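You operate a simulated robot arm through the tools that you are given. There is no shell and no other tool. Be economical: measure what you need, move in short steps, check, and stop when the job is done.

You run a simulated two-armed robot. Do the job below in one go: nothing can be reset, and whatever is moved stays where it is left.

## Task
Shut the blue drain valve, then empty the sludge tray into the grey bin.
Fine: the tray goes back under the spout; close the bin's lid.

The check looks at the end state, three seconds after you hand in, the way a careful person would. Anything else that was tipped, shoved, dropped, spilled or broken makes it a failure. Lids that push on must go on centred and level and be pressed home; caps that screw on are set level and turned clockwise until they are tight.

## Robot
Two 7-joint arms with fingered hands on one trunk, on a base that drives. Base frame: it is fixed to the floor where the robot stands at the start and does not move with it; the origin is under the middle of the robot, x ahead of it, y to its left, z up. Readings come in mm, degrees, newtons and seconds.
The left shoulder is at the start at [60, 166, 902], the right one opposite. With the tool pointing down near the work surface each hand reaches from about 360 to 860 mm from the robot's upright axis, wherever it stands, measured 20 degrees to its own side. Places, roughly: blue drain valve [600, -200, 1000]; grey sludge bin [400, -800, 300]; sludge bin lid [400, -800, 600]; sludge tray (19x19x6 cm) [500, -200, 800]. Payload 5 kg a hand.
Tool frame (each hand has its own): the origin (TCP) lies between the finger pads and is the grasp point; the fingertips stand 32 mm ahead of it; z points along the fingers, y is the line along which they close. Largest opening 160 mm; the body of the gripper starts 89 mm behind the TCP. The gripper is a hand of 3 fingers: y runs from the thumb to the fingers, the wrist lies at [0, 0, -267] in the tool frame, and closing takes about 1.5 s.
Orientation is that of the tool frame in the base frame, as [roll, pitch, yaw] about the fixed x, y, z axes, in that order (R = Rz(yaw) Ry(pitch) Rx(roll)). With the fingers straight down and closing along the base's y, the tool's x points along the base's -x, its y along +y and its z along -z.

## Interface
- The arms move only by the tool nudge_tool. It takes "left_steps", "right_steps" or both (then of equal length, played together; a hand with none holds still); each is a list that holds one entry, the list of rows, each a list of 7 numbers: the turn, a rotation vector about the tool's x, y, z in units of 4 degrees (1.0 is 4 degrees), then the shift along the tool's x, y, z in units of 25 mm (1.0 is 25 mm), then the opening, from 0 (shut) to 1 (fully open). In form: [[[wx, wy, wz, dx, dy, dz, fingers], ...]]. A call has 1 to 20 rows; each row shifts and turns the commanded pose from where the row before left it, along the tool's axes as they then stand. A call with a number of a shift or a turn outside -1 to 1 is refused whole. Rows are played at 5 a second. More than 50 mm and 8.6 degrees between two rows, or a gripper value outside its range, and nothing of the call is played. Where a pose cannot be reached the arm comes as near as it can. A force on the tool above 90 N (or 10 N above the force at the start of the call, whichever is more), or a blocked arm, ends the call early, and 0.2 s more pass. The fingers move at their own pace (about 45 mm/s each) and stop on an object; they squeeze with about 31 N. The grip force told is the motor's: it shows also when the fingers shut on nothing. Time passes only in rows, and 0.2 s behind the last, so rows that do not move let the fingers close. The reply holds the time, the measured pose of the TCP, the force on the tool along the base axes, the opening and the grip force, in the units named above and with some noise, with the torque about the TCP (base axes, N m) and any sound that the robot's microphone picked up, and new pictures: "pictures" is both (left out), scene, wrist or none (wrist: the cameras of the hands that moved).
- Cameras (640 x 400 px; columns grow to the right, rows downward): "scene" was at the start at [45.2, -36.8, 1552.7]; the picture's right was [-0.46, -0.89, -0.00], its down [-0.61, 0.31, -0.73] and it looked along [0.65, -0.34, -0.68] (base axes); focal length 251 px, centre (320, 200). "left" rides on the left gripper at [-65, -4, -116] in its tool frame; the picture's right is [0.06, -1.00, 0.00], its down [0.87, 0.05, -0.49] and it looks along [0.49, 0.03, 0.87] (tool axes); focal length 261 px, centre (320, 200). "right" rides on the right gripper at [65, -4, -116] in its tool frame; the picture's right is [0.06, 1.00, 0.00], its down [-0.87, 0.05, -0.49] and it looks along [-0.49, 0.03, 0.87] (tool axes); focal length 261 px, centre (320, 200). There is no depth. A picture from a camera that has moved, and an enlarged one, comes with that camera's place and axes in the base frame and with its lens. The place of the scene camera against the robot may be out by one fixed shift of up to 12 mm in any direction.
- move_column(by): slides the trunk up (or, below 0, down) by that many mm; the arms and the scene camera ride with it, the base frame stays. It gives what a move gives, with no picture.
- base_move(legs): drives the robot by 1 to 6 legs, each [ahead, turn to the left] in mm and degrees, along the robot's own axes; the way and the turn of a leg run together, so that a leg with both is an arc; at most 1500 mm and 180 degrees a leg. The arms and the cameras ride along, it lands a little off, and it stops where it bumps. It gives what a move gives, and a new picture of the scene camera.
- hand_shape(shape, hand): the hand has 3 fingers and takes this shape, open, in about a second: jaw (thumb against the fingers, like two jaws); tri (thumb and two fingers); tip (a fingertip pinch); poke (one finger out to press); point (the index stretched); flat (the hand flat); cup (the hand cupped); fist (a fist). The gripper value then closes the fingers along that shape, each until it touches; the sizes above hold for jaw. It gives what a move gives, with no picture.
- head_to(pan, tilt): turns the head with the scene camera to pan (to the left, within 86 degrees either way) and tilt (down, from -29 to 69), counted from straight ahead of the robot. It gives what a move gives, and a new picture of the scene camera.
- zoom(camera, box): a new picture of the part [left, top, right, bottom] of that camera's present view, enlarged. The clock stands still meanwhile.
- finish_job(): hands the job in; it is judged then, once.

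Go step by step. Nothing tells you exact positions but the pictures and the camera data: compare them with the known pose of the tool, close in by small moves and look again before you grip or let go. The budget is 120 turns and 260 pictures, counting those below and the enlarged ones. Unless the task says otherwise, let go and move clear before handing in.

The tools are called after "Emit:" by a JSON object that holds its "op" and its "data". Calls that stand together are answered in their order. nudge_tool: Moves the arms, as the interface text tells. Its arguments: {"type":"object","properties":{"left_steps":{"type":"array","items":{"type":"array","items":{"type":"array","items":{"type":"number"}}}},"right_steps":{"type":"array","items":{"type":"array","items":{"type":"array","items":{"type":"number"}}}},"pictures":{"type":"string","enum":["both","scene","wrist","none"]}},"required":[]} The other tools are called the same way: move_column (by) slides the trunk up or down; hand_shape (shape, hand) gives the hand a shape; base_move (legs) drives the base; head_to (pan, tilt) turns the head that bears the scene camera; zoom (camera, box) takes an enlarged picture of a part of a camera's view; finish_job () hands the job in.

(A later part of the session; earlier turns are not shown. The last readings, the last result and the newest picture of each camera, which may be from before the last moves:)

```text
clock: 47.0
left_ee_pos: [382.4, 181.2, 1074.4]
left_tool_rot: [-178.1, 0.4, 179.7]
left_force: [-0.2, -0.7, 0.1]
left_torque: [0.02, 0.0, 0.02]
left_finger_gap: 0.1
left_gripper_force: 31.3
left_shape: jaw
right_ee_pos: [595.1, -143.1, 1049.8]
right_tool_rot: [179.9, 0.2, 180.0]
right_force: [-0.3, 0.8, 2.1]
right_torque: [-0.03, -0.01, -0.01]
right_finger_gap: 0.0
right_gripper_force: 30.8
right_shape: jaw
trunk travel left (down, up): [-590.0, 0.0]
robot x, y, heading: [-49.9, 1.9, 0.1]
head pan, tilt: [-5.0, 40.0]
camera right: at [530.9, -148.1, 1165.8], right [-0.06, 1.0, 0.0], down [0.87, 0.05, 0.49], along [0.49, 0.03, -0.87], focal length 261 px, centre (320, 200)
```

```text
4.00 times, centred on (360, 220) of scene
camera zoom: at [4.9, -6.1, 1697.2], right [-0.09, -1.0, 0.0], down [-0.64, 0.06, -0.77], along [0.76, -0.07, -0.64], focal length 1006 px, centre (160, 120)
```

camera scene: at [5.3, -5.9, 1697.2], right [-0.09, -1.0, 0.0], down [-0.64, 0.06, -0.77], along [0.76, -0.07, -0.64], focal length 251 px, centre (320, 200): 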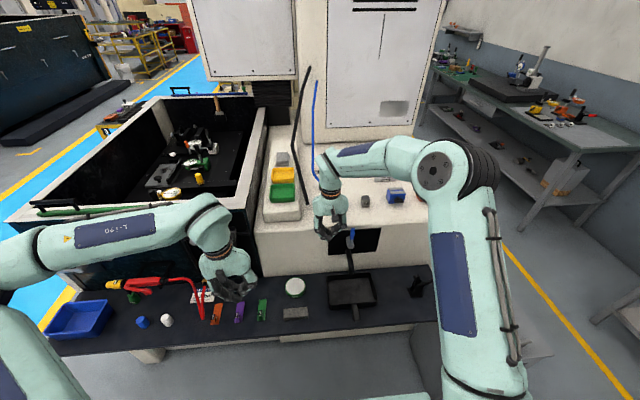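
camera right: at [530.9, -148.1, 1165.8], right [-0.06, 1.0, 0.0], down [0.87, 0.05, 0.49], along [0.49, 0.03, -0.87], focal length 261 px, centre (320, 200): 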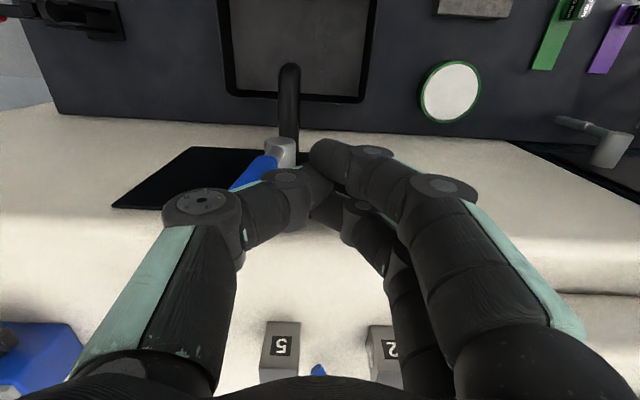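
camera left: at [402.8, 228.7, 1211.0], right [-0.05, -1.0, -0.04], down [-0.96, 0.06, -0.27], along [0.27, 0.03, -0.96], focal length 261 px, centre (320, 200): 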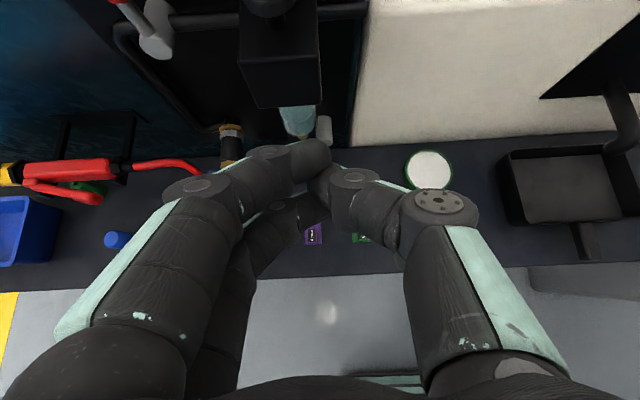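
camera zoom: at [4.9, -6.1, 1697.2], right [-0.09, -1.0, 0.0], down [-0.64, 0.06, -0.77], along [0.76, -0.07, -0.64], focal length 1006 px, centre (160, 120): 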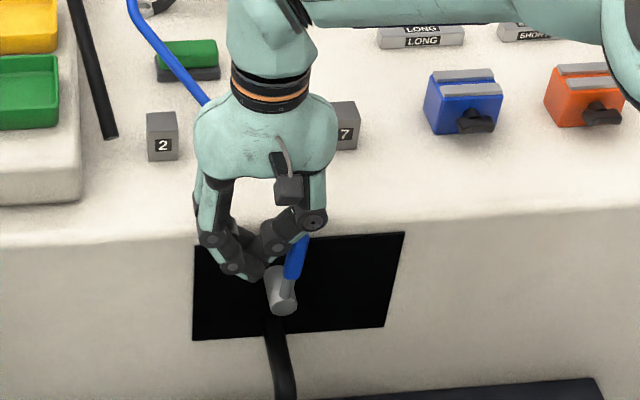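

The lever is turning clockwise with little force. Continuing.

Emit:
{"op": "nudge_tool", "data": {"right_steps": [[[0, 0, 0, 0, -0.5, 0, 0], [0, 0, 0, 0, -0.5, 0, 0], [0, 0, 0, 0, -0.5, 0, 0], [0, 0, 0, 0, -0.5, 0, 0]]], "pictures": "wrist"}}

Emit:
{"op": "zoom", "data": {"camera": "scene", "box": [300, 170, 420, 270]}}

```text
clock: 48.0
left_ee_pos: [383.2, 178.7, 1076.0]
left_tool_rot: [-178.0, 0.4, 179.7]
left_force: [0.3, 0.3, -0.6]
left_torque: [-0.03, 0.0, 0.0]
left_finger_gap: 0.1
left_gripper_force: 30.9
left_shape: jaw
right_ee_pos: [595.1, -194.0, 1049.4]
right_tool_rot: [180.0, 0.1, 179.9]
right_force: [0.1, 0.2, 0.8]
right_torque: [0.0, 0.02, 0.0]
right_finger_gap: 0.0
right_gripper_force: 31.3
right_shape: jaw
trunk travel left (down, up): [-590.0, 0.0]
robot x, y, heading: [-52.3, -0.3, -0.3]
head pan, tilt: [-5.0, 40.0]
camera right: at [530.8, -198.6, 1165.5], right [-0.06, 1.0, 0.0], down [0.87, 0.05, 0.49], along [0.49, 0.03, -0.87], focal length 261 px, centre (320, 200)
```

right: 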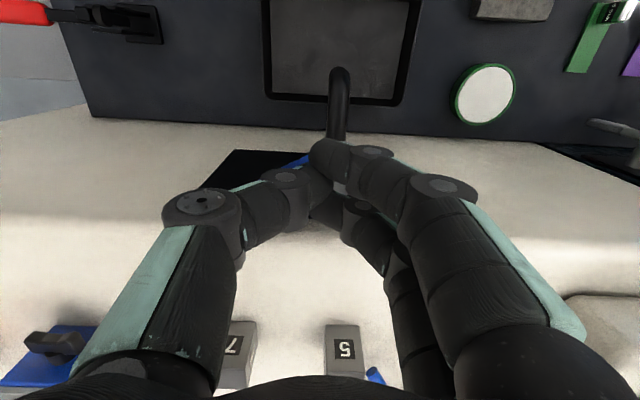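

```text
4.00 times, centred on (360, 220) of scene
camera zoom: at [5.0, -6.2, 1697.2], right [-0.09, -1.0, 0.0], down [-0.64, 0.06, -0.77], along [0.76, -0.07, -0.64], focal length 1006 px, centre (160, 120)
```

zoom: 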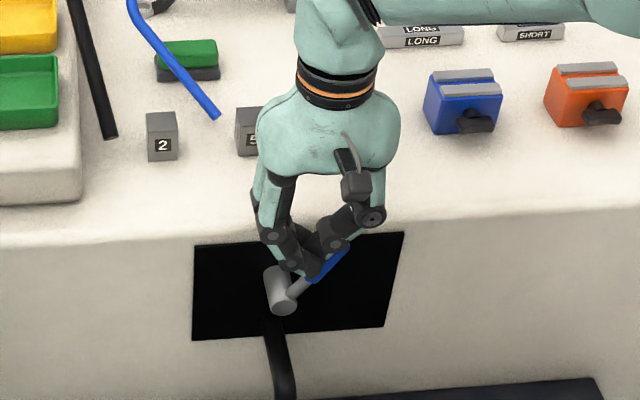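

Lever is past half way. Next I go a bit further right and press down onto it.

Emit:
{"op": "nudge_tool", "data": {"right_steps": [[[0, 0, 0, 0, -0.6, 0, 0], [0, 0, 0, 0, -0.5, 0.3, 0], [0, 0, 0, 0, 0, 0.5, 0], [0, 0, 0, 0, 0, 0.3, 0]]], "pictures": "none"}}

Emit:
{"op": "zoom", "data": {"camera": "scene", "box": [300, 170, 420, 270]}}

```text
clock: 49.0
left_ee_pos: [384.0, 179.7, 1075.2]
left_tool_rot: [-178.0, 0.4, 179.6]
left_force: [0.1, -0.2, -1.4]
left_torque: [-0.01, 0.01, 0.0]
left_finger_gap: 0.2
left_gripper_force: 30.6
left_shape: jaw
right_ee_pos: [596.0, -220.1, 1022.4]
right_tool_rot: [180.0, 0.0, 180.0]
right_force: [1.0, -0.5, 0.5]
right_torque: [0.0, -0.01, -0.03]
right_finger_gap: 0.0
right_gripper_force: 30.9
right_shape: jaw
trunk travel left (down, up): [-590.0, 0.0]
robot x, y, heading: [-54.8, -4.2, -0.1]
head pan, tilt: [-5.0, 40.0]
```

```text
4.00 times, centred on (360, 220) of scene
camera zoom: at [5.0, -5.9, 1697.2], right [-0.09, -1.0, 0.0], down [-0.64, 0.06, -0.77], along [0.76, -0.07, -0.64], focal length 1006 px, centre (160, 120)
```

zoom: 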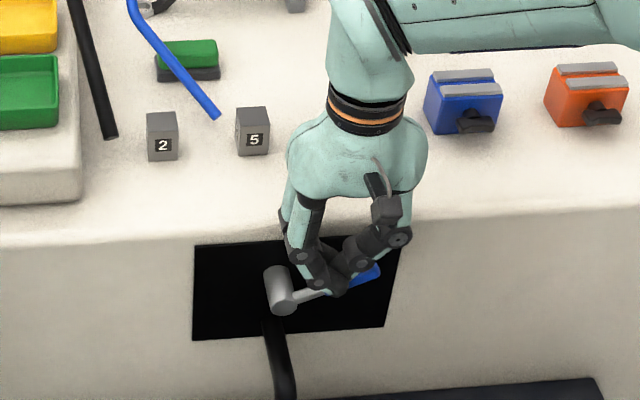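

Almost horizontal; I'll press down a bit more until it stops.

Emit:
{"op": "nudge_tool", "data": {"right_steps": [[[0, 0, 0, 0, -0.2, 0.4, 0], [0, 0, 0, 0, 0, 0.4, 0], [0, 0, 0, 0, 0, 0.3, 0]]], "pictures": "none"}}

Emit:
{"op": "zoom", "data": {"camera": "scene", "box": [300, 170, 420, 270]}}

```text
clock: 49.8
left_ee_pos: [382.7, 180.0, 1075.9]
left_tool_rot: [-178.0, 0.4, 179.8]
left_force: [0.3, 1.3, -0.2]
left_torque: [-0.02, 0.0, 0.02]
left_finger_gap: 0.1
left_gripper_force: 31.5
left_shape: jaw
right_ee_pos: [597.1, -225.2, 994.9]
right_tool_rot: [-179.9, 0.1, 180.0]
right_force: [1.0, -0.7, 4.6]
right_torque: [-0.03, -0.04, -0.02]
right_finger_gap: 0.0
right_gripper_force: 30.6
right_shape: jaw
trunk travel left (down, up): [-590.0, 0.0]
robot x, y, heading: [-52.6, -1.0, -0.3]
head pan, tilt: [-5.0, 40.0]
```

```text
4.00 times, centred on (360, 220) of scene
camera zoom: at [4.4, -6.0, 1697.3], right [-0.09, -1.0, 0.0], down [-0.64, 0.06, -0.77], along [0.76, -0.07, -0.64], focal length 1006 px, centre (160, 120)
```

zoom: 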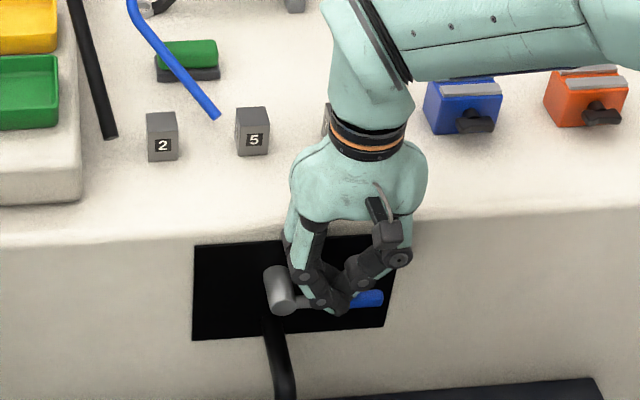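

Lever looks horizontal. A small further press tests for the stop.

Emit:
{"op": "nudge_tool", "data": {"right_steps": [[[0, 0, 0, 0, 0, 0.2, 0], [0, 0, 0, 0, 0, 0.2, 0]]], "pictures": "none"}}

Emit:
{"op": "zoom", "data": {"camera": "scene", "box": [300, 170, 420, 270]}}

```text
clock: 50.4
left_ee_pos: [379.3, 180.7, 1078.2]
left_tool_rot: [-178.0, 0.6, 179.7]
left_force: [-0.8, -0.6, -0.4]
left_torque: [0.0, -0.03, -0.05]
left_finger_gap: 0.0
left_gripper_force: 31.1
left_shape: jaw
right_ee_pos: [595.0, -225.8, 994.1]
right_tool_rot: [180.0, 0.8, 179.9]
right_force: [-3.8, -9.6, 65.0]
right_torque: [-0.56, 0.11, 0.06]
right_finger_gap: 0.0
right_gripper_force: 31.2
right_shape: jaw
trunk travel left (down, up): [-590.0, 0.0]
robot x, y, heading: [-51.9, 4.3, -0.1]
head pan, tilt: [-5.0, 40.0]
```

```text
4.00 times, centred on (360, 220) of scene
camera zoom: at [-1.1, -5.2, 1698.5], right [-0.09, -1.0, 0.0], down [-0.64, 0.06, -0.77], along [0.77, -0.07, -0.64], focal length 1006 px, centre (160, 120)
```

zoom: 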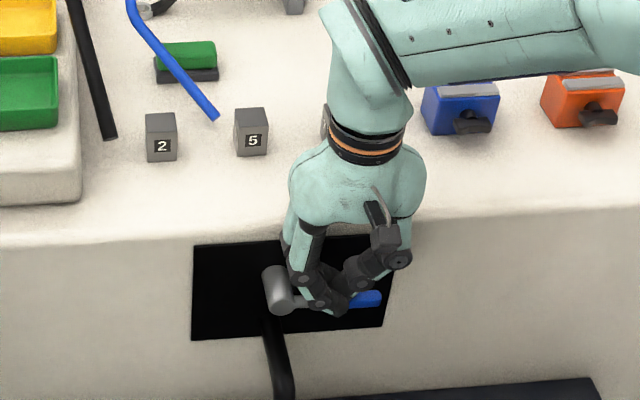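

Hard stop at 65 N: the valve is shut. I'll lift the hand clear, pull back, and look at the bin.

Emit:
{"op": "nudge_tool", "data": {"right_steps": [[[0, 0, 0, 0, 0, -0.6, 0], [0, 0, 0, 0, 0, -1, 0], [0, 0, 0, 0, 0, -1, 0], [0, 0, 0, 0, 0, -1, 0], [0, 0, 0, 0, 0, -1, 0], [0, 0, 0, 0, 0, -1, 0], [0, 0, 0, 0.8, 0, -0.8, 0], [0, 0, 0, 1, -0.5, 0, 0.5], [0, 0, 0, 1, -0.5, 0, 0.5], [0, 0, 0, 1, -0.5, 0, 0.5], [0, 0, 0, 1, -0.5, 0, 0.5], [0, 0, 0, 0.8, -0.5, 0, 0.5]]], "pictures": "none"}}

Emit:
{"op": "head_to", "data": {"pan": -40, "tilt": 50}}

Emit:
{"op": "zoom", "data": {"camera": "scene", "box": [180, 40, 400, 240]}}

```text
clock: 53.0
left_ee_pos: [382.7, 179.0, 1075.8]
left_tool_rot: [-178.0, 0.4, 179.7]
left_force: [0.3, 0.0, -0.4]
left_torque: [0.01, -0.06, 0.02]
left_finger_gap: 0.0
left_gripper_force: 31.5
left_shape: jaw
right_ee_pos: [455.3, -287.0, 1145.0]
right_tool_rot: [-179.9, 0.2, 180.0]
right_force: [-0.2, 0.3, -0.3]
right_torque: [0.04, -0.05, 0.01]
right_finger_gap: 79.6
right_gripper_force: 0.1
right_shape: jaw
trunk travel left (down, up): [-590.0, 0.0]
robot x, y, heading: [-51.1, -2.2, -0.3]
head pan, tilt: [-5.0, 40.0]
```

```text
clock: 54.0
left_ee_pos: [382.2, 181.0, 1074.3]
left_tool_rot: [-178.0, 0.4, 179.6]
left_force: [-0.1, 0.7, -0.4]
left_torque: [0.0, -0.01, 0.04]
left_finger_gap: 0.0
left_gripper_force: 31.0
left_shape: jaw
right_ee_pos: [456.3, -288.0, 1144.9]
right_tool_rot: [179.9, 0.1, 180.0]
right_force: [-0.3, -0.8, -0.3]
right_torque: [-0.02, -0.04, -0.02]
right_finger_gap: 79.9
right_gripper_force: 0.0
right_shape: jaw
trunk travel left (down, up): [-590.0, 0.0]
robot x, y, heading: [-51.9, -1.7, -0.2]
head pan, tilt: [-40.0, 50.0]
camera scene: at [-20.6, -48.0, 1683.0], right [-0.64, -0.77, 0.0], down [-0.59, 0.49, -0.64], along [0.49, -0.41, -0.77], focal length 251 px, centre (320, 200)
```

scene: 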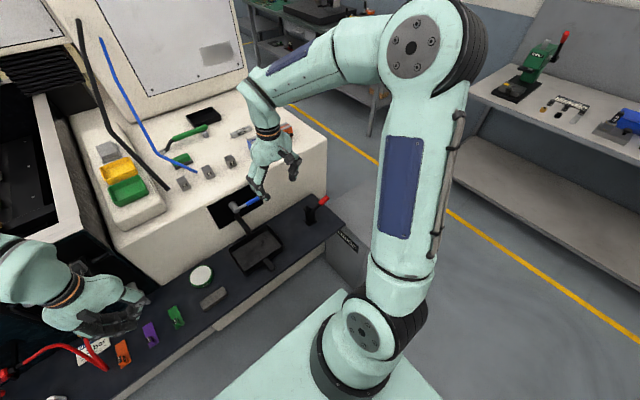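

```text
2.00 times, centred on (290, 140) of scene
camera zoom: at [-20.6, -48.0, 1683.0], right [-0.64, -0.77, 0.0], down [-0.59, 0.49, -0.64], along [0.49, -0.41, -0.77], focal length 503 px, centre (380, 320)
```

zoom: 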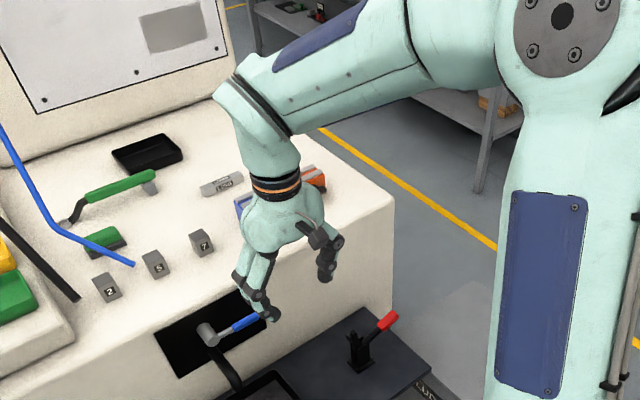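

The lever stayed shut. Now I'll drive round to stand in front of the bin.

Emit:
{"op": "base_move", "data": {"legs": [[-250, 0], [0, -90], [640, 0], [0, 90]]}}

Emit:
{"op": "head_to", "data": {"pan": -20, "tilt": 45}}

```text
clock: 66.9
left_ee_pos: [127.5, -468.4, 1075.0]
left_tool_rot: [-178.1, 0.4, 179.2]
left_force: [-0.9, -0.3, -0.4]
left_torque: [-0.01, 0.0, 0.01]
left_finger_gap: 0.0
left_gripper_force: 30.6
left_shape: jaw
right_ee_pos: [197.4, -937.3, 1145.0]
right_tool_rot: [180.0, 0.1, 179.4]
right_force: [-0.1, -1.0, -1.3]
right_torque: [0.03, -0.02, -0.03]
right_finger_gap: 79.6
right_gripper_force: 0.1
right_shape: jaw
trunk travel left (down, up): [-590.0, 0.0]
robot x, y, heading: [-307.2, -645.1, -0.5]
head pan, tilt: [-40.0, 50.0]
camera scene: at [-278.0, -693.4, 1683.1], right [-0.65, -0.76, 0.0], down [-0.58, 0.5, -0.64], along [0.49, -0.42, -0.77], focal length 251 px, centre (320, 200)
```

scene: 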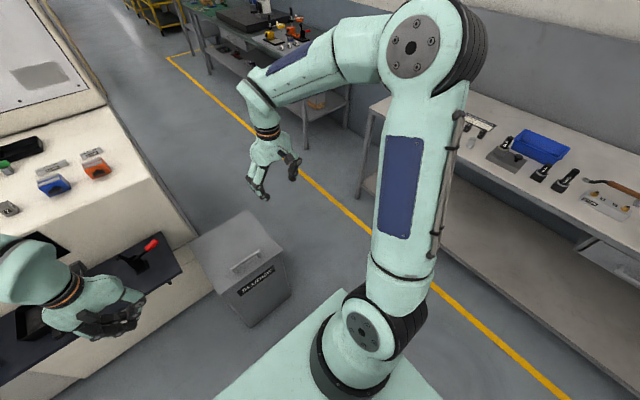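

```text
clock: 67.8
left_ee_pos: [127.7, -467.9, 1075.3]
left_tool_rot: [-178.1, 0.4, 179.1]
left_force: [0.2, -0.3, 0.4]
left_torque: [-0.02, 0.01, -0.01]
left_finger_gap: 0.0
left_gripper_force: 30.6
left_shape: jaw
right_ee_pos: [197.4, -937.2, 1143.9]
right_tool_rot: [-179.9, 0.0, 179.3]
right_force: [0.0, -1.3, 0.3]
right_torque: [0.0, 0.0, -0.03]
right_finger_gap: 79.6
right_gripper_force: 0.0
right_shape: jaw
trunk travel left (down, up): [-590.0, 0.0]
robot x, y, heading: [-307.2, -642.9, -0.6]
head pan, tilt: [-20.0, 45.0]
camera scene: at [-259.9, -671.7, 1689.9], right [-0.35, -0.94, 0.0], down [-0.66, 0.25, -0.71], along [0.66, -0.25, -0.71], focal length 251 px, centre (320, 200)
```

scene: 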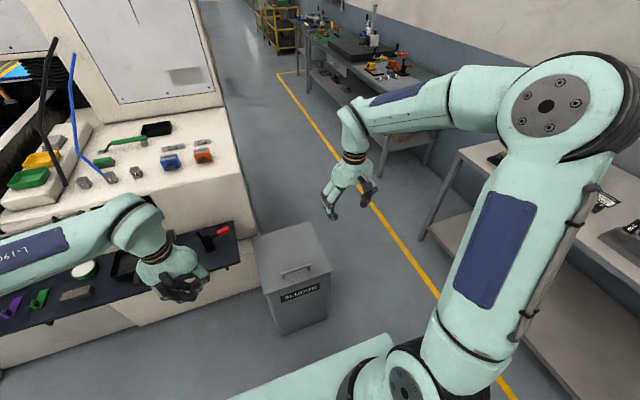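

Emit:
{"op": "zoom", "data": {"camera": "scene", "box": [230, 200, 360, 340]}}

```text
2.86 times, centred on (295, 270) of scene
camera zoom: at [-259.9, -671.7, 1689.9], right [-0.35, -0.94, 0.0], down [-0.66, 0.25, -0.71], along [0.66, -0.25, -0.71], focal length 718 px, centre (391, 0)
```

zoom: 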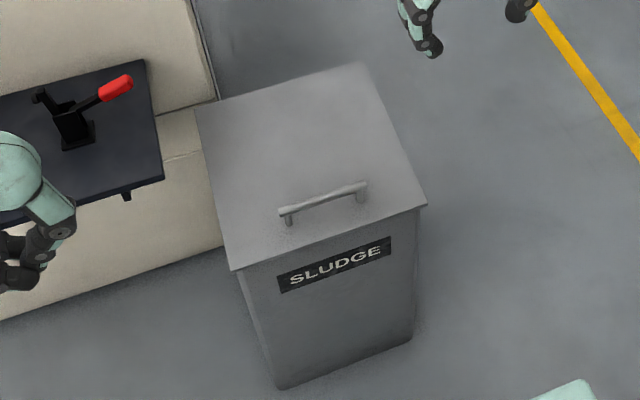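

The lid (x 279–610, y −614…−935, z≈610) has a bar handle along y at about (330, −781, 640) near its front edge, so it hinges at the back. I'll drive closer, lower the trunk, and turn the right hand so that it closes along x.

Emit:
{"op": "base_move", "data": {"legs": [[170, 0]]}}

Emit:
{"op": "move_column", "data": {"by": -200}}

Emit:
{"op": "nudge_tool", "data": {"right_steps": [[[0, 0, -1, 0, 0, 0, 0.5], [0, 0, -1, 0, 0, 0, 0.5], [0, 0, -1, 0, 0, 0, 0.5], [0, 0, -1, 0, 0, 0, 0.5], [0, 0, -1, 0, 0, 0, 0.5], [0, 0, -1, 0, 0, 0, 0.5], [0, 0, -1, 0, 0, 0, 0.5], [0, 0, -1, 0, 0, 0, 0.5], [0, 0, -1, 0, 0, 0, 0.5], [0, 0, -1, 0, 0, 0, 0.5], [0, 0, -1, 0, 0, 0, 0.5], [0, 0, -1, 0, 0, 0, 0.5], [0, 0, -1, 0, 0, 0, 0.5], [0, 0, -1, 0, 0, 0, 0.5], [0, 0, -1, 0, 0, 0, 0.5], [0, 0, -1, 0, 0, 0, 0.5], [0, 0, -1, 0, 0, 0, 0.5], [0, 0, -1, 0, 0, 0, 0.5], [0, 0, -1, 0, 0, 0, 0.5], [0, 0, -1, 0, 0, 0, 0.5]]]}}

```text
clock: 69.2
left_ee_pos: [299.4, -469.7, 1075.0]
left_tool_rot: [-178.1, 0.3, 179.2]
left_force: [0.6, 0.4, 0.2]
left_torque: [0.0, 0.02, 0.0]
left_finger_gap: 0.1
left_gripper_force: 31.1
left_shape: jaw
right_ee_pos: [368.5, -938.3, 1143.7]
right_tool_rot: [180.0, 0.0, 179.5]
right_force: [-0.2, 0.2, -0.4]
right_torque: [0.0, 0.03, 0.0]
right_finger_gap: 79.4
right_gripper_force: 0.0
right_shape: jaw
trunk travel left (down, up): [-590.0, 0.0]
robot x, y, heading: [-140.4, -646.6, -0.6]
head pan, tilt: [-20.0, 45.0]
camera scene: at [-87.3, -673.1, 1689.8], right [-0.35, -0.94, 0.0], down [-0.66, 0.25, -0.71], along [0.66, -0.25, -0.71], focal length 251 px, centre (320, 200)
```

scene: 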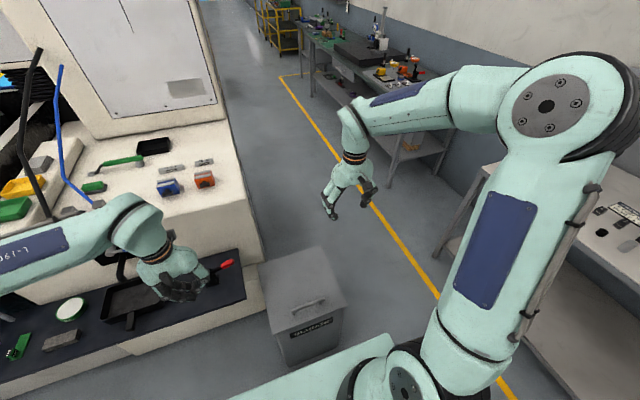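

```text
clock: 71.4
left_ee_pos: [297.9, -470.4, 874.7]
left_tool_rot: [-178.1, 0.5, 179.1]
left_force: [0.2, -0.2, 0.2]
left_torque: [0.0, 0.0, -0.01]
left_finger_gap: 0.2
left_gripper_force: 30.8
left_shape: jaw
right_ee_pos: [367.6, -938.0, 945.7]
right_tool_rot: [179.9, 0.0, 179.5]
right_force: [-0.2, 0.1, 0.4]
right_torque: [0.02, 0.0, -0.01]
right_finger_gap: 79.7
right_gripper_force: 0.0
right_shape: jaw
trunk travel left (down, up): [-390.0, 200.0]
robot x, y, heading: [-136.0, -648.4, -0.4]
head pan, tilt: [-20.0, 45.0]
```

```text
clock: 75.6
left_ee_pos: [298.5, -470.2, 874.5]
left_tool_rot: [-178.1, 0.4, 179.2]
left_force: [0.4, 0.1, 0.2]
left_torque: [-0.02, -0.03, 0.01]
left_finger_gap: 0.2
left_gripper_force: 30.3
left_shape: jaw
right_ee_pos: [367.3, -938.5, 944.9]
right_tool_rot: [-180.0, 0.0, -100.4]
right_force: [-0.4, -0.6, -0.2]
right_torque: [0.01, 0.03, -0.01]
right_finger_gap: 79.5
right_gripper_force: 0.0
right_shape: jaw
trunk travel left (down, up): [-390.0, 200.0]
robot x, y, heading: [-138.6, -644.8, -0.1]
head pan, tilt: [-20.0, 45.0]
camera scene: at [-89.3, -673.1, 1489.9], right [-0.35, -0.94, 0.0], down [-0.66, 0.25, -0.71], along [0.66, -0.25, -0.71], focal length 251 px, centre (320, 200)
camera right: at [360.4, -1003.9, 1060.2], right [-0.99, 0.12, 0.0], down [0.1, 0.86, 0.49], along [0.06, 0.49, -0.87], focal length 261 px, centre (320, 200)
```

scene: 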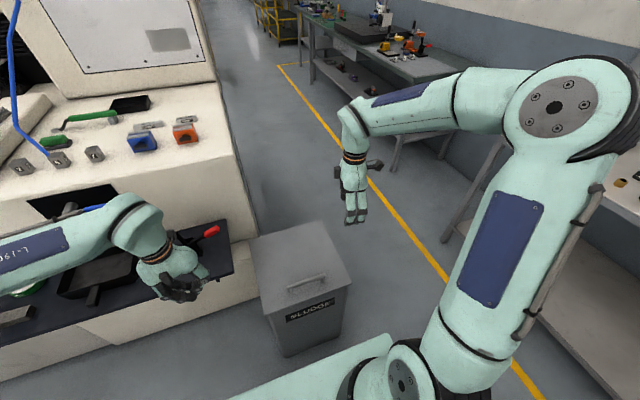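
right: 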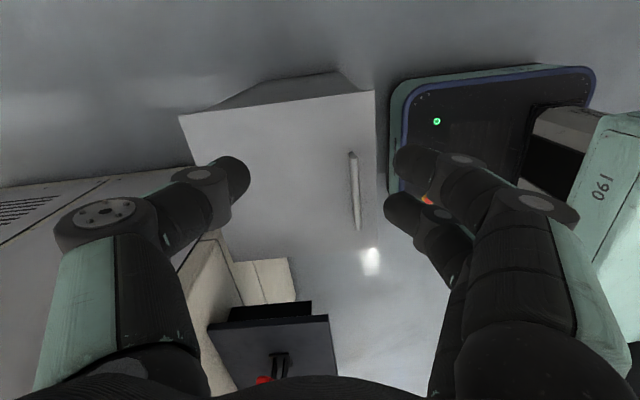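

Bar confirmed at x≈328, y −850…−705. Finish the yaw and move the hand above the bar's middle.

Emit:
{"op": "nudge_tool", "data": {"right_steps": [[[0, 0, -0.9, 0, 0, 0, 0.5], [0, 0, -0.9, 0, 0, 0, 0.5], [0, 0, -0.8, 0, 0, 0, 0.5], [0, 0, 0, -0.64, 0.156, 0.9, 0.5], [0, 0, 0, -0.64, 0.156, 0.9, 0.5], [0, 0, 0, -0.64, 0.156, 0.9, 0.5], [0, 0, 0, -0.64, 0.156, 0.9, 0.5], [0, 0, 0, -0.64, 0.156, 0.9, 0.5], [0, 0, 0, -0.64, 0.156, 0.9, 0.5], [0, 0, 0, -0.64, 0.156, 0.9, 0.5], [0, 0, 0, -0.64, 0.156, 0.9, 0.5], [0, 0, 0, -0.64, 0.156, 0.9, 0.5], [0, 0, 0, -0.64, 0.156, 0.9, 0.5]]]}}

Emit:
{"op": "zoom", "data": {"camera": "scene", "box": [250, 200, 370, 320]}}

```text
clock: 78.4
left_ee_pos: [298.7, -469.4, 874.7]
left_tool_rot: [-178.0, 0.4, 179.3]
left_force: [-0.1, -0.7, 0.2]
left_torque: [0.02, 0.02, -0.02]
left_finger_gap: 0.1
left_gripper_force: 31.1
left_shape: jaw
right_ee_pos: [328.0, -778.0, 718.5]
right_tool_rot: [180.0, 0.0, -90.1]
right_force: [-0.1, 0.5, -0.2]
right_torque: [0.01, -0.01, -0.02]
right_finger_gap: 79.7
right_gripper_force: 0.0
right_shape: jaw
trunk travel left (down, up): [-390.0, 200.0]
robot x, y, heading: [-139.2, -645.4, -0.3]
head pan, tilt: [-20.0, 45.0]
camera scene: at [-89.1, -672.8, 1489.9], right [-0.35, -0.94, 0.0], down [-0.66, 0.25, -0.71], along [0.66, -0.25, -0.71], focal length 251 px, centre (320, 200)
camera right: at [332.8, -843.4, 834.6], right [-1.0, -0.06, 0.0], down [-0.05, 0.87, 0.49], along [-0.03, 0.49, -0.87], focal length 261 px, centre (320, 200)
```

scene: 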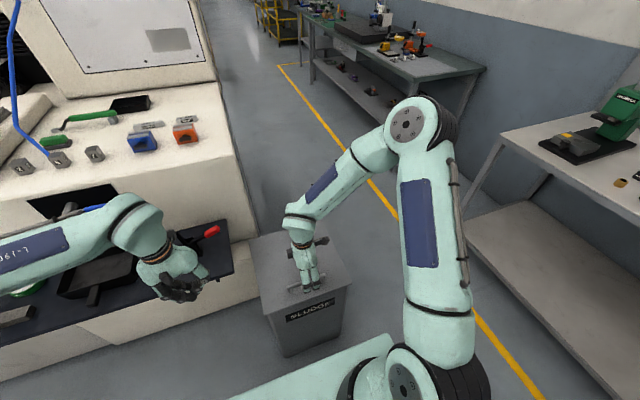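
right: 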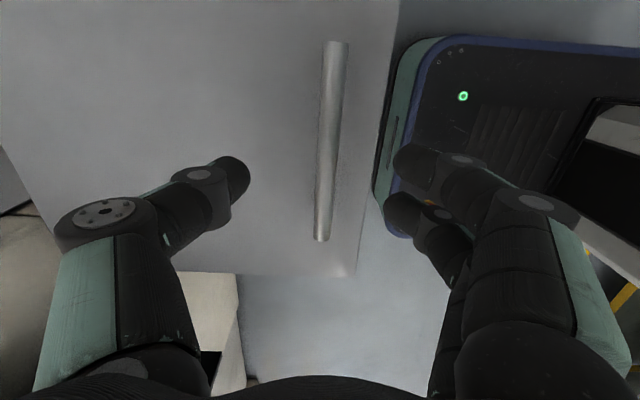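

```text
3.33 times, centred on (310, 260) of scene
camera zoom: at [-89.1, -672.8, 1489.9], right [-0.35, -0.94, 0.0], down [-0.66, 0.25, -0.71], along [0.66, -0.25, -0.71], focal length 838 px, centre (353, 0)
```

zoom: 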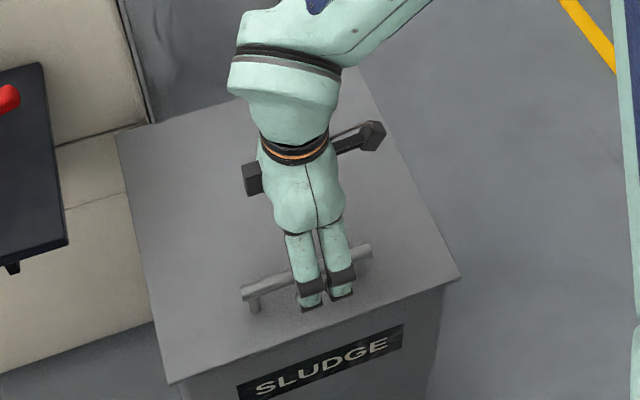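

Bar refined to x≈323, z≈650. Going down with the open fingers astride it.

Emit:
{"op": "nudge_tool", "data": {"right_steps": [[[0, 0, 0, 0, 0.2, 0.6, 0.5], [0, 0, 0, 0, 0, 0.6, 0.5], [0, 0, 0, 0, 0, 0.6, 0.5], [0, 0, 0, 0, 0, 0.3, 0.5]]], "pictures": "wrist"}}

Emit:
{"op": "zoom", "data": {"camera": "scene", "box": [270, 240, 350, 320]}}

```text
clock: 79.4
left_ee_pos: [298.5, -469.0, 874.0]
left_tool_rot: [-178.1, 0.5, 179.2]
left_force: [0.9, 0.3, 0.3]
left_torque: [0.01, 0.01, 0.0]
left_finger_gap: 0.0
left_gripper_force: 31.5
left_shape: jaw
right_ee_pos: [324.1, -777.4, 666.8]
right_tool_rot: [180.0, 0.1, -90.2]
right_force: [0.2, 0.3, -0.2]
right_torque: [0.01, -0.01, -0.03]
right_finger_gap: 79.5
right_gripper_force: 0.1
right_shape: jaw
trunk travel left (down, up): [-390.0, 200.0]
robot x, y, heading: [-139.1, -648.1, -0.6]
head pan, tilt: [-20.0, 45.0]
camera right: at [328.4, -843.9, 782.6], right [-1.0, -0.06, 0.0], down [-0.05, 0.87, 0.49], along [-0.03, 0.49, -0.87], focal length 261 px, centre (320, 200)
```

right: 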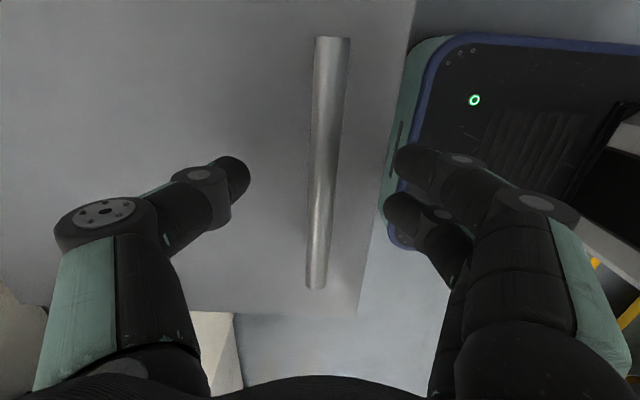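

```text
5.00 times, centred on (310, 280) of scene
camera zoom: at [-89.2, -673.0, 1489.9], right [-0.35, -0.94, 0.0], down [-0.66, 0.25, -0.71], along [0.66, -0.25, -0.71], focal length 1257 px, centre (370, -200)
```

zoom: 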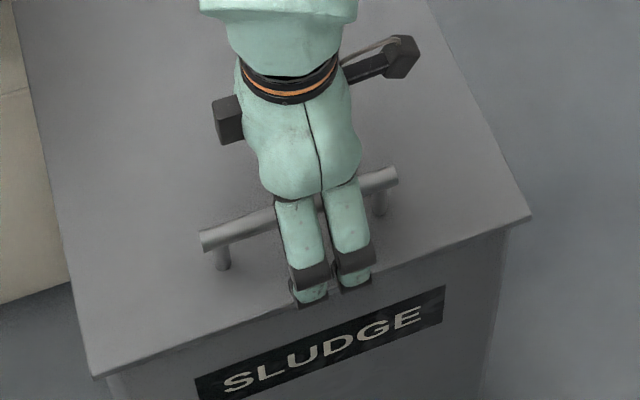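

Bar is now at about TCP height. I'll lower 8 mm and close on it.

Emit:
{"op": "nudge_tool", "data": {"right_steps": [[[0, 0, 0, 0, 0, 0.3, 0.5], [0, 0, 0, 0, 0, 0, 0], [0, 0, 0, 0, 0, 0, 0], [0, 0, 0, 0, 0, 0, 0], [0, 0, 0, 0, 0, 0, 0], [0, 0, 0, 0, 0, 0, 0], [0, 0, 0, 0, 0, 0, 0]]], "pictures": "wrist"}}

```text
clock: 81.0
left_ee_pos: [298.3, -469.3, 874.4]
left_tool_rot: [-178.1, 0.5, 179.2]
left_force: [0.0, -0.8, -0.2]
left_torque: [0.0, 0.05, -0.02]
left_finger_gap: 0.0
left_gripper_force: 31.4
left_shape: jaw
right_ee_pos: [324.9, -778.5, 658.5]
right_tool_rot: [180.0, -0.1, -90.1]
right_force: [2.7, 0.1, -7.0]
right_torque: [0.03, -0.03, -0.01]
right_finger_gap: 0.1
right_gripper_force: 30.7
right_shape: jaw
trunk travel left (down, up): [-390.0, 200.0]
robot x, y, heading: [-140.2, -648.4, -0.6]
head pan, tilt: [-20.0, 45.0]
camera right: at [328.9, -844.1, 774.9], right [-1.0, -0.06, 0.0], down [-0.05, 0.87, 0.49], along [-0.03, 0.49, -0.87], focal length 261 px, centre (320, 200)
```

right: 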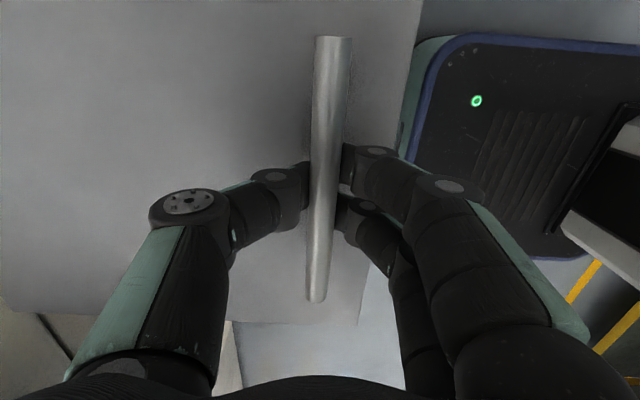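

The fingertips have closed underneath the bar, hooking it: good for lifting. I'll lift a little to test the hinge.

Emit:
{"op": "nudge_tool", "data": {"right_steps": [[[0, 0, 0, 0, 0, -0.6, 0], [0, 0, 0, 0, -0.05, -0.6, 0], [0, 0, 0, 0, -0.1, -0.6, 0], [0, 0, 0, 0, -0.15, -0.6, 0]]], "pictures": "scene"}}

Emit:
{"op": "zoom", "data": {"camera": "scene", "box": [250, 200, 370, 320]}}

```text
clock: 82.0
left_ee_pos: [299.4, -469.5, 874.7]
left_tool_rot: [-178.1, 0.3, 179.3]
left_force: [0.2, 0.1, 0.2]
left_torque: [0.01, -0.03, 0.02]
left_finger_gap: 0.1
left_gripper_force: 31.1
left_shape: jaw
right_ee_pos: [334.6, -778.6, 718.9]
right_tool_rot: [-179.9, 0.2, -90.1]
right_force: [26.7, -3.3, -15.4]
right_torque: [-0.07, -0.1, -0.03]
right_finger_gap: 0.0
right_gripper_force: 31.4
right_shape: jaw
trunk travel left (down, up): [-390.0, 200.0]
robot x, y, heading: [-136.7, -646.1, -0.5]
head pan, tilt: [-20.0, 45.0]
camera scene: at [-86.4, -673.5, 1489.7], right [-0.35, -0.94, 0.0], down [-0.66, 0.25, -0.71], along [0.66, -0.25, -0.71], focal length 251 px, centre (320, 200)
```

scene: 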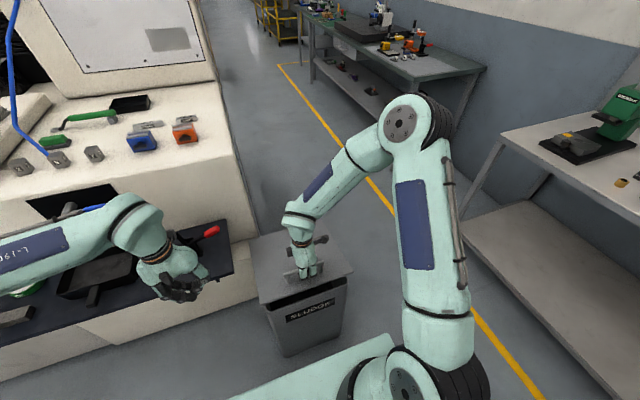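

```text
3.33 times, centred on (310, 260) of scene
camera zoom: at [-86.4, -673.5, 1489.7], right [-0.35, -0.94, 0.0], down [-0.66, 0.25, -0.71], along [0.66, -0.25, -0.71], focal length 838 px, centre (353, 0)
```

zoom: 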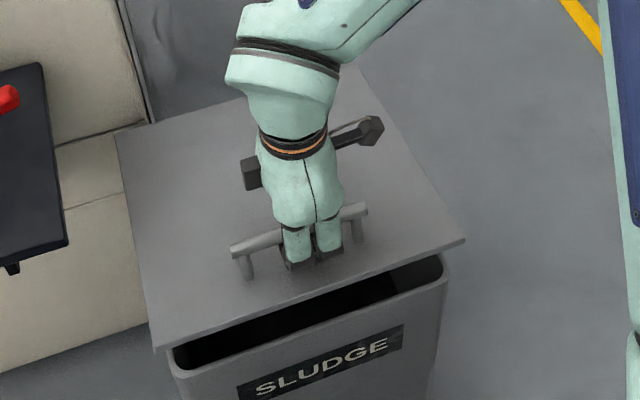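

Hinge is at the back as expected. I'll follow the arc up to about 50°.

Emit:
{"op": "nudge_tool", "data": {"right_steps": [[[0, 0, 0, 0, -0.6, -0.6, 0], [0, 0, 0, 0, -0.5, -0.7, 0], [0, 0, 0, 0, -0.5, -0.84, 0], [0, 0, 0, 0, -0.6, -0.84, 0], [0, 0, 0, 0, -0.68, -0.76, 0], [0, 0, 0, 0, -0.72, -0.7, 0], [0, 0, 0, 0, -0.8, -0.63, 0], [0, 0, 0, 0, -0.84, -0.57, 0]]], "pictures": "scene"}}

Emit:
{"op": "zoom", "data": {"camera": "scene", "box": [250, 180, 370, 300]}}

```text
clock: 83.8
left_ee_pos: [299.1, -469.6, 874.6]
left_tool_rot: [-178.1, 0.4, 179.4]
left_force: [-0.4, -0.3, 0.1]
left_torque: [0.01, -0.01, 0.02]
left_finger_gap: 0.1
left_gripper_force: 31.0
left_shape: jaw
right_ee_pos: [463.5, -778.4, 859.9]
right_tool_rot: [179.9, -0.1, -90.0]
right_force: [0.7, 2.6, -10.1]
right_torque: [0.04, 0.03, 0.02]
right_finger_gap: 0.0
right_gripper_force: 30.8
right_shape: jaw
trunk travel left (down, up): [-390.0, 200.0]
robot x, y, heading: [-136.7, -643.7, -0.7]
head pan, tilt: [-20.0, 45.0]
camera scene: at [-88.5, -672.9, 1489.8], right [-0.35, -0.94, 0.0], down [-0.66, 0.25, -0.71], along [0.66, -0.25, -0.71], focal length 251 px, centre (320, 200)
```

scene: 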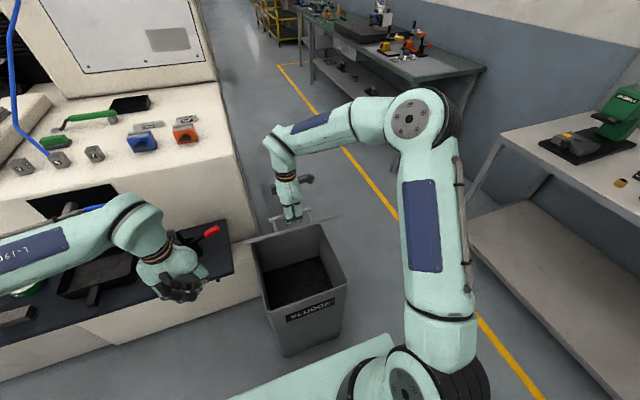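

```text
3.33 times, centred on (310, 240) of scene
camera zoom: at [-88.5, -672.9, 1489.8], right [-0.35, -0.94, 0.0], down [-0.66, 0.25, -0.71], along [0.66, -0.25, -0.71], focal length 838 px, centre (353, 67)
```

zoom: 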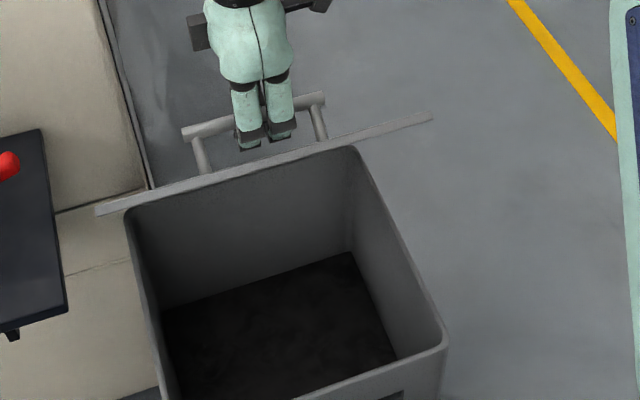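

The lid follows well. I'll go on to about 75°, leaning the hand with it.

Emit:
{"op": "nudge_tool", "data": {"right_steps": [[[-1, 0, 0, 0, -0.86, -0.51, 0], [-1, 0, 0, 0, -0.83, -0.57, 0], [-1, 0, 0, 0, -0.9, -0.44, 0], [-1, 0, 0, 0, -0.86, -0.5, 0], [-1, 0, 0, 0, -0.92, -0.42, 0]]], "pictures": "both"}}

Emit:
{"op": "zoom", "data": {"camera": "scene", "box": [240, 140, 380, 260]}}

```text
clock: 85.0
left_ee_pos: [300.2, -470.8, 873.8]
left_tool_rot: [-178.2, 0.3, 179.3]
left_force: [0.5, 0.0, -0.8]
left_torque: [0.03, 0.01, 0.01]
left_finger_gap: 0.1
left_gripper_force: 31.0
left_shape: jaw
right_ee_pos: [507.4, -783.9, 883.0]
right_tool_rot: [172.0, -0.2, -90.4]
right_force: [7.8, -30.1, -27.2]
right_torque: [-0.2, 0.0, -0.07]
right_finger_gap: 0.0
right_gripper_force: 31.1
right_shape: jaw
right hand out of reach, approached as far as the arm can: row 3, 4, 5
trunk travel left (down, up): [-390.0, 200.0]
robot x, y, heading: [-136.4, -645.6, -0.9]
head pan, tilt: [-20.0, 45.0]
camera scene: at [-86.6, -676.4, 1489.6], right [-0.35, -0.94, 0.0], down [-0.66, 0.25, -0.71], along [0.66, -0.25, -0.71], focal length 251 px, centre (320, 200)
camera right: at [528.6, -849.5, 997.4], right [-0.99, -0.06, 0.14], down [0.02, 0.87, 0.49], along [-0.15, 0.49, -0.86], focal length 261 px, centre (320, 200)
```

scene: 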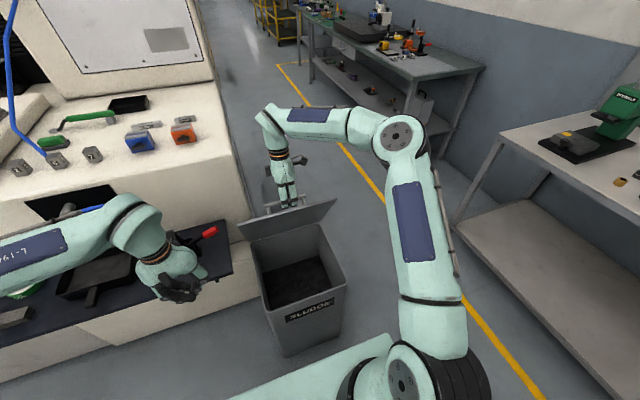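
right: 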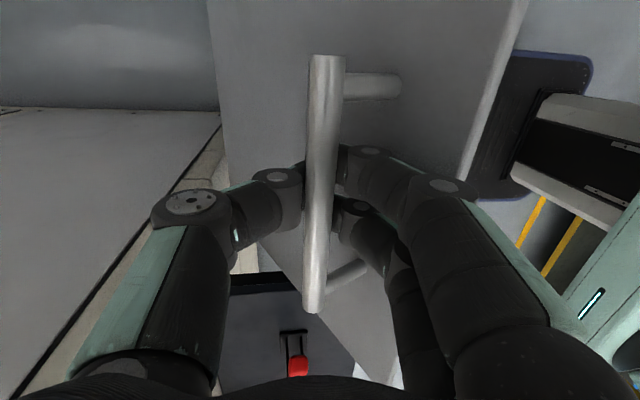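

```text
3.33 times, centred on (310, 200) of scene
camera zoom: at [-86.6, -676.4, 1489.6], right [-0.35, -0.94, 0.0], down [-0.66, 0.25, -0.71], along [0.66, -0.25, -0.71], focal length 838 px, centre (353, 200)
```

zoom: 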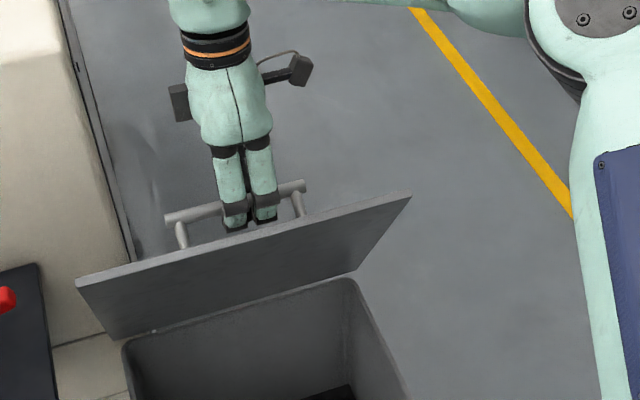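

It stopped because of the lean of the wrist. I'll straighten the hand again and carry on along the arc.

Emit:
{"op": "nudge_tool", "data": {"right_steps": [[[1, 0, 0, 0, 0, 0, 0], [1, 0, 0, -0.2, -0.3, -0.1, 0], [0, 0, 0, 0, -0.7, -0.25, 0], [0, 0, 0, 0, -0.7, -0.2, 0], [0, 0, 0, 0, -0.7, -0.1, 0]]], "pictures": "scene"}}

```text
clock: 86.2
left_ee_pos: [300.2, -471.0, 873.3]
left_tool_rot: [-177.7, 0.1, 179.3]
left_force: [-1.2, -4.0, -3.3]
left_torque: [0.37, -0.03, 0.02]
left_finger_gap: 0.1
left_gripper_force: 31.2
left_shape: jaw
right_ee_pos: [567.7, -775.4, 897.7]
right_tool_rot: [179.7, -0.1, -90.3]
right_force: [2.2, -2.2, -24.6]
right_torque: [0.01, -0.06, 0.0]
right_finger_gap: 0.0
right_gripper_force: 30.8
right_shape: jaw
trunk travel left (down, up): [-390.0, 200.0]
robot x, y, heading: [-137.4, -647.3, -0.2]
head pan, tilt: [-20.0, 45.0]
camera scene: at [-86.1, -674.2, 1489.9], right [-0.35, -0.94, 0.0], down [-0.67, 0.25, -0.71], along [0.66, -0.24, -0.71], focal length 251 px, centre (320, 200)
```

scene: 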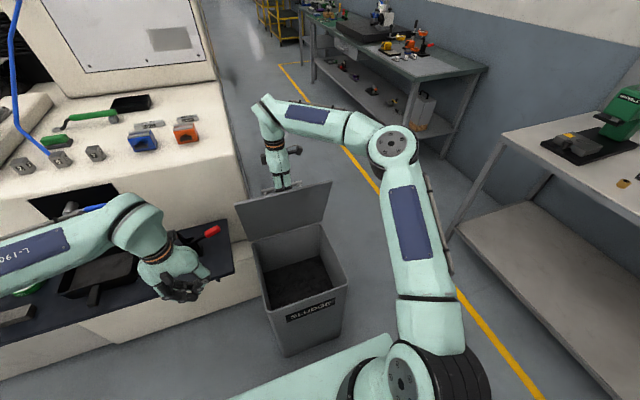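

About 72° now. Continuing towards vertical.

Emit:
{"op": "nudge_tool", "data": {"right_steps": [[[0, 0, 0, 0, -0.7, -0.1, 0], [0, 0, 0, 0, -0.7, -0.05, 0], [0, 0, 0, 0, -0.7, 0, 0], [0, 0, 0, 0, -0.7, 0, 0], [0, 0, 0, 0, -0.7, 0.05, 0]]], "pictures": "both"}}

Emit:
{"op": "zoom", "data": {"camera": "scene", "box": [220, 140, 360, 260]}}

```text
clock: 87.4
left_ee_pos: [301.0, -470.3, 874.2]
left_tool_rot: [-178.1, 0.3, 179.2]
left_force: [-0.3, 0.5, 1.1]
left_torque: [0.0, -0.02, 0.02]
left_finger_gap: 0.0
left_gripper_force: 31.2
left_shape: jaw
right_ee_pos: [568.3, -774.4, 898.2]
right_tool_rot: [179.9, 0.0, -90.3]
right_force: [3.8, 0.1, -45.1]
right_torque: [0.01, -0.08, 0.0]
right_finger_gap: 0.0
right_gripper_force: 31.3
right_shape: jaw
right hand out of reach, approached as far as the arm can: row 1, 2, 3, 4, 5
trunk travel left (down, up): [-390.0, 200.0]
robot x, y, heading: [-137.4, -645.5, -0.6]
head pan, tilt: [-20.0, 45.0]
camera scene: at [-85.2, -673.9, 1489.6], right [-0.35, -0.94, 0.0], down [-0.66, 0.25, -0.7], along [0.66, -0.25, -0.71], focal length 251 px, centre (320, 200)
camera right: at [572.1, -840.4, 1013.8], right [-1.0, -0.06, 0.0], down [-0.05, 0.87, 0.49], along [-0.03, 0.49, -0.87], focal length 261 px, centre (320, 200)
```

scene: 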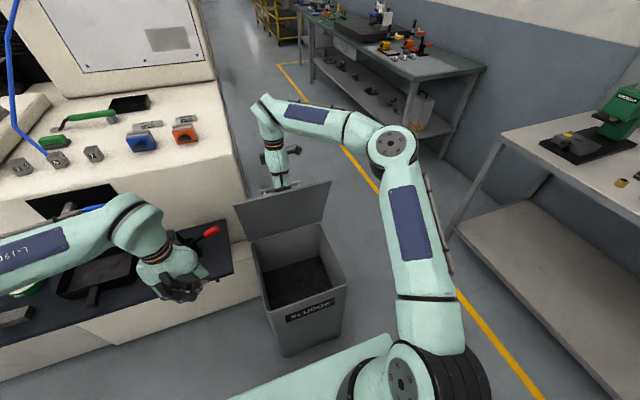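
right: 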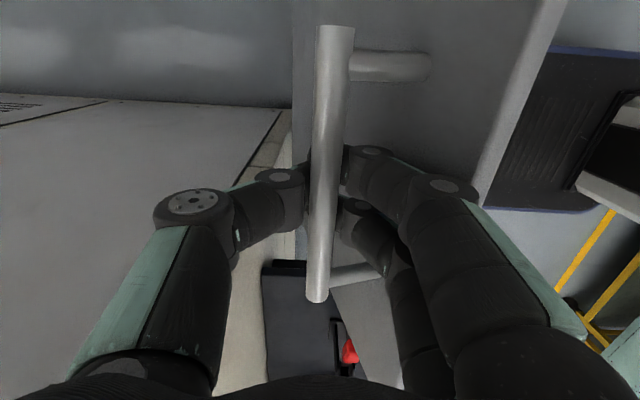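

```text
3.33 times, centred on (290, 200) of scene
camera zoom: at [-85.2, -673.9, 1489.6], right [-0.35, -0.94, 0.0], down [-0.66, 0.25, -0.7], along [0.66, -0.25, -0.71], focal length 838 px, centre (420, 200)
```

zoom: 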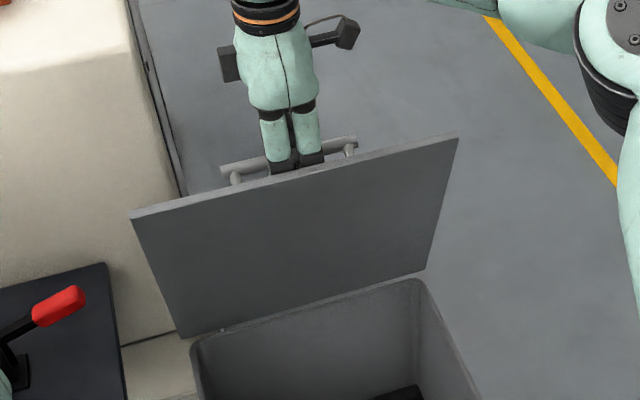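

The arm is at its limit, but the base still has roughly 120 mm to the bin's front. I'll drive ahead 55 mm, carrying the hooked lid further over.

Emit:
{"op": "base_move", "data": {"legs": [[55, 0]]}}

Emit:
{"op": "zoom", "data": {"camera": "scene", "box": [220, 140, 360, 260]}}

```text
clock: 88.3
left_ee_pos: [354.7, -470.7, 875.6]
left_tool_rot: [-178.1, 0.4, 179.3]
left_force: [-0.2, 0.2, 0.1]
left_torque: [0.05, 0.0, -0.01]
left_finger_gap: 0.0
left_gripper_force: 31.4
left_shape: jaw
right_ee_pos: [620.3, -773.4, 903.0]
right_tool_rot: [-179.7, 0.1, -90.3]
right_force: [-8.0, -1.4, -11.3]
right_torque: [-0.13, 2.61, -0.04]
right_finger_gap: 0.0
right_gripper_force: 30.3
right_shape: jaw
trunk travel left (down, up): [-390.0, 200.0]
robot x, y, heading: [-83.6, -646.5, -0.5]
head pan, tilt: [-20.0, 45.0]
camera scene: at [-33.7, -674.5, 1490.1], right [-0.35, -0.94, 0.0], down [-0.66, 0.25, -0.71], along [0.66, -0.25, -0.71], focal length 251 px, centre (320, 200)
```

scene: 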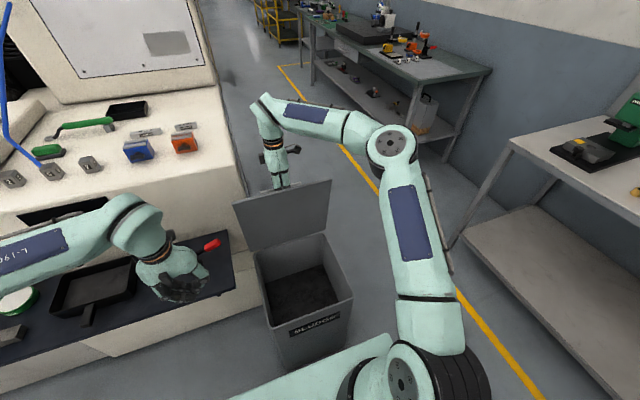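

```text
3.33 times, centred on (290, 200) of scene
camera zoom: at [-33.7, -674.5, 1490.1], right [-0.35, -0.94, 0.0], down [-0.66, 0.25, -0.71], along [0.66, -0.25, -0.71], focal length 838 px, centre (420, 200)
```

zoom: 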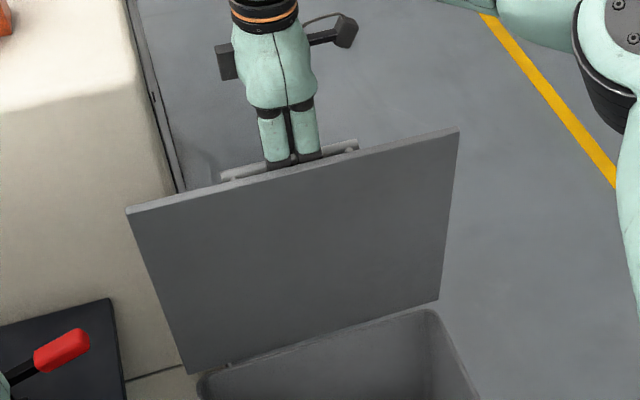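

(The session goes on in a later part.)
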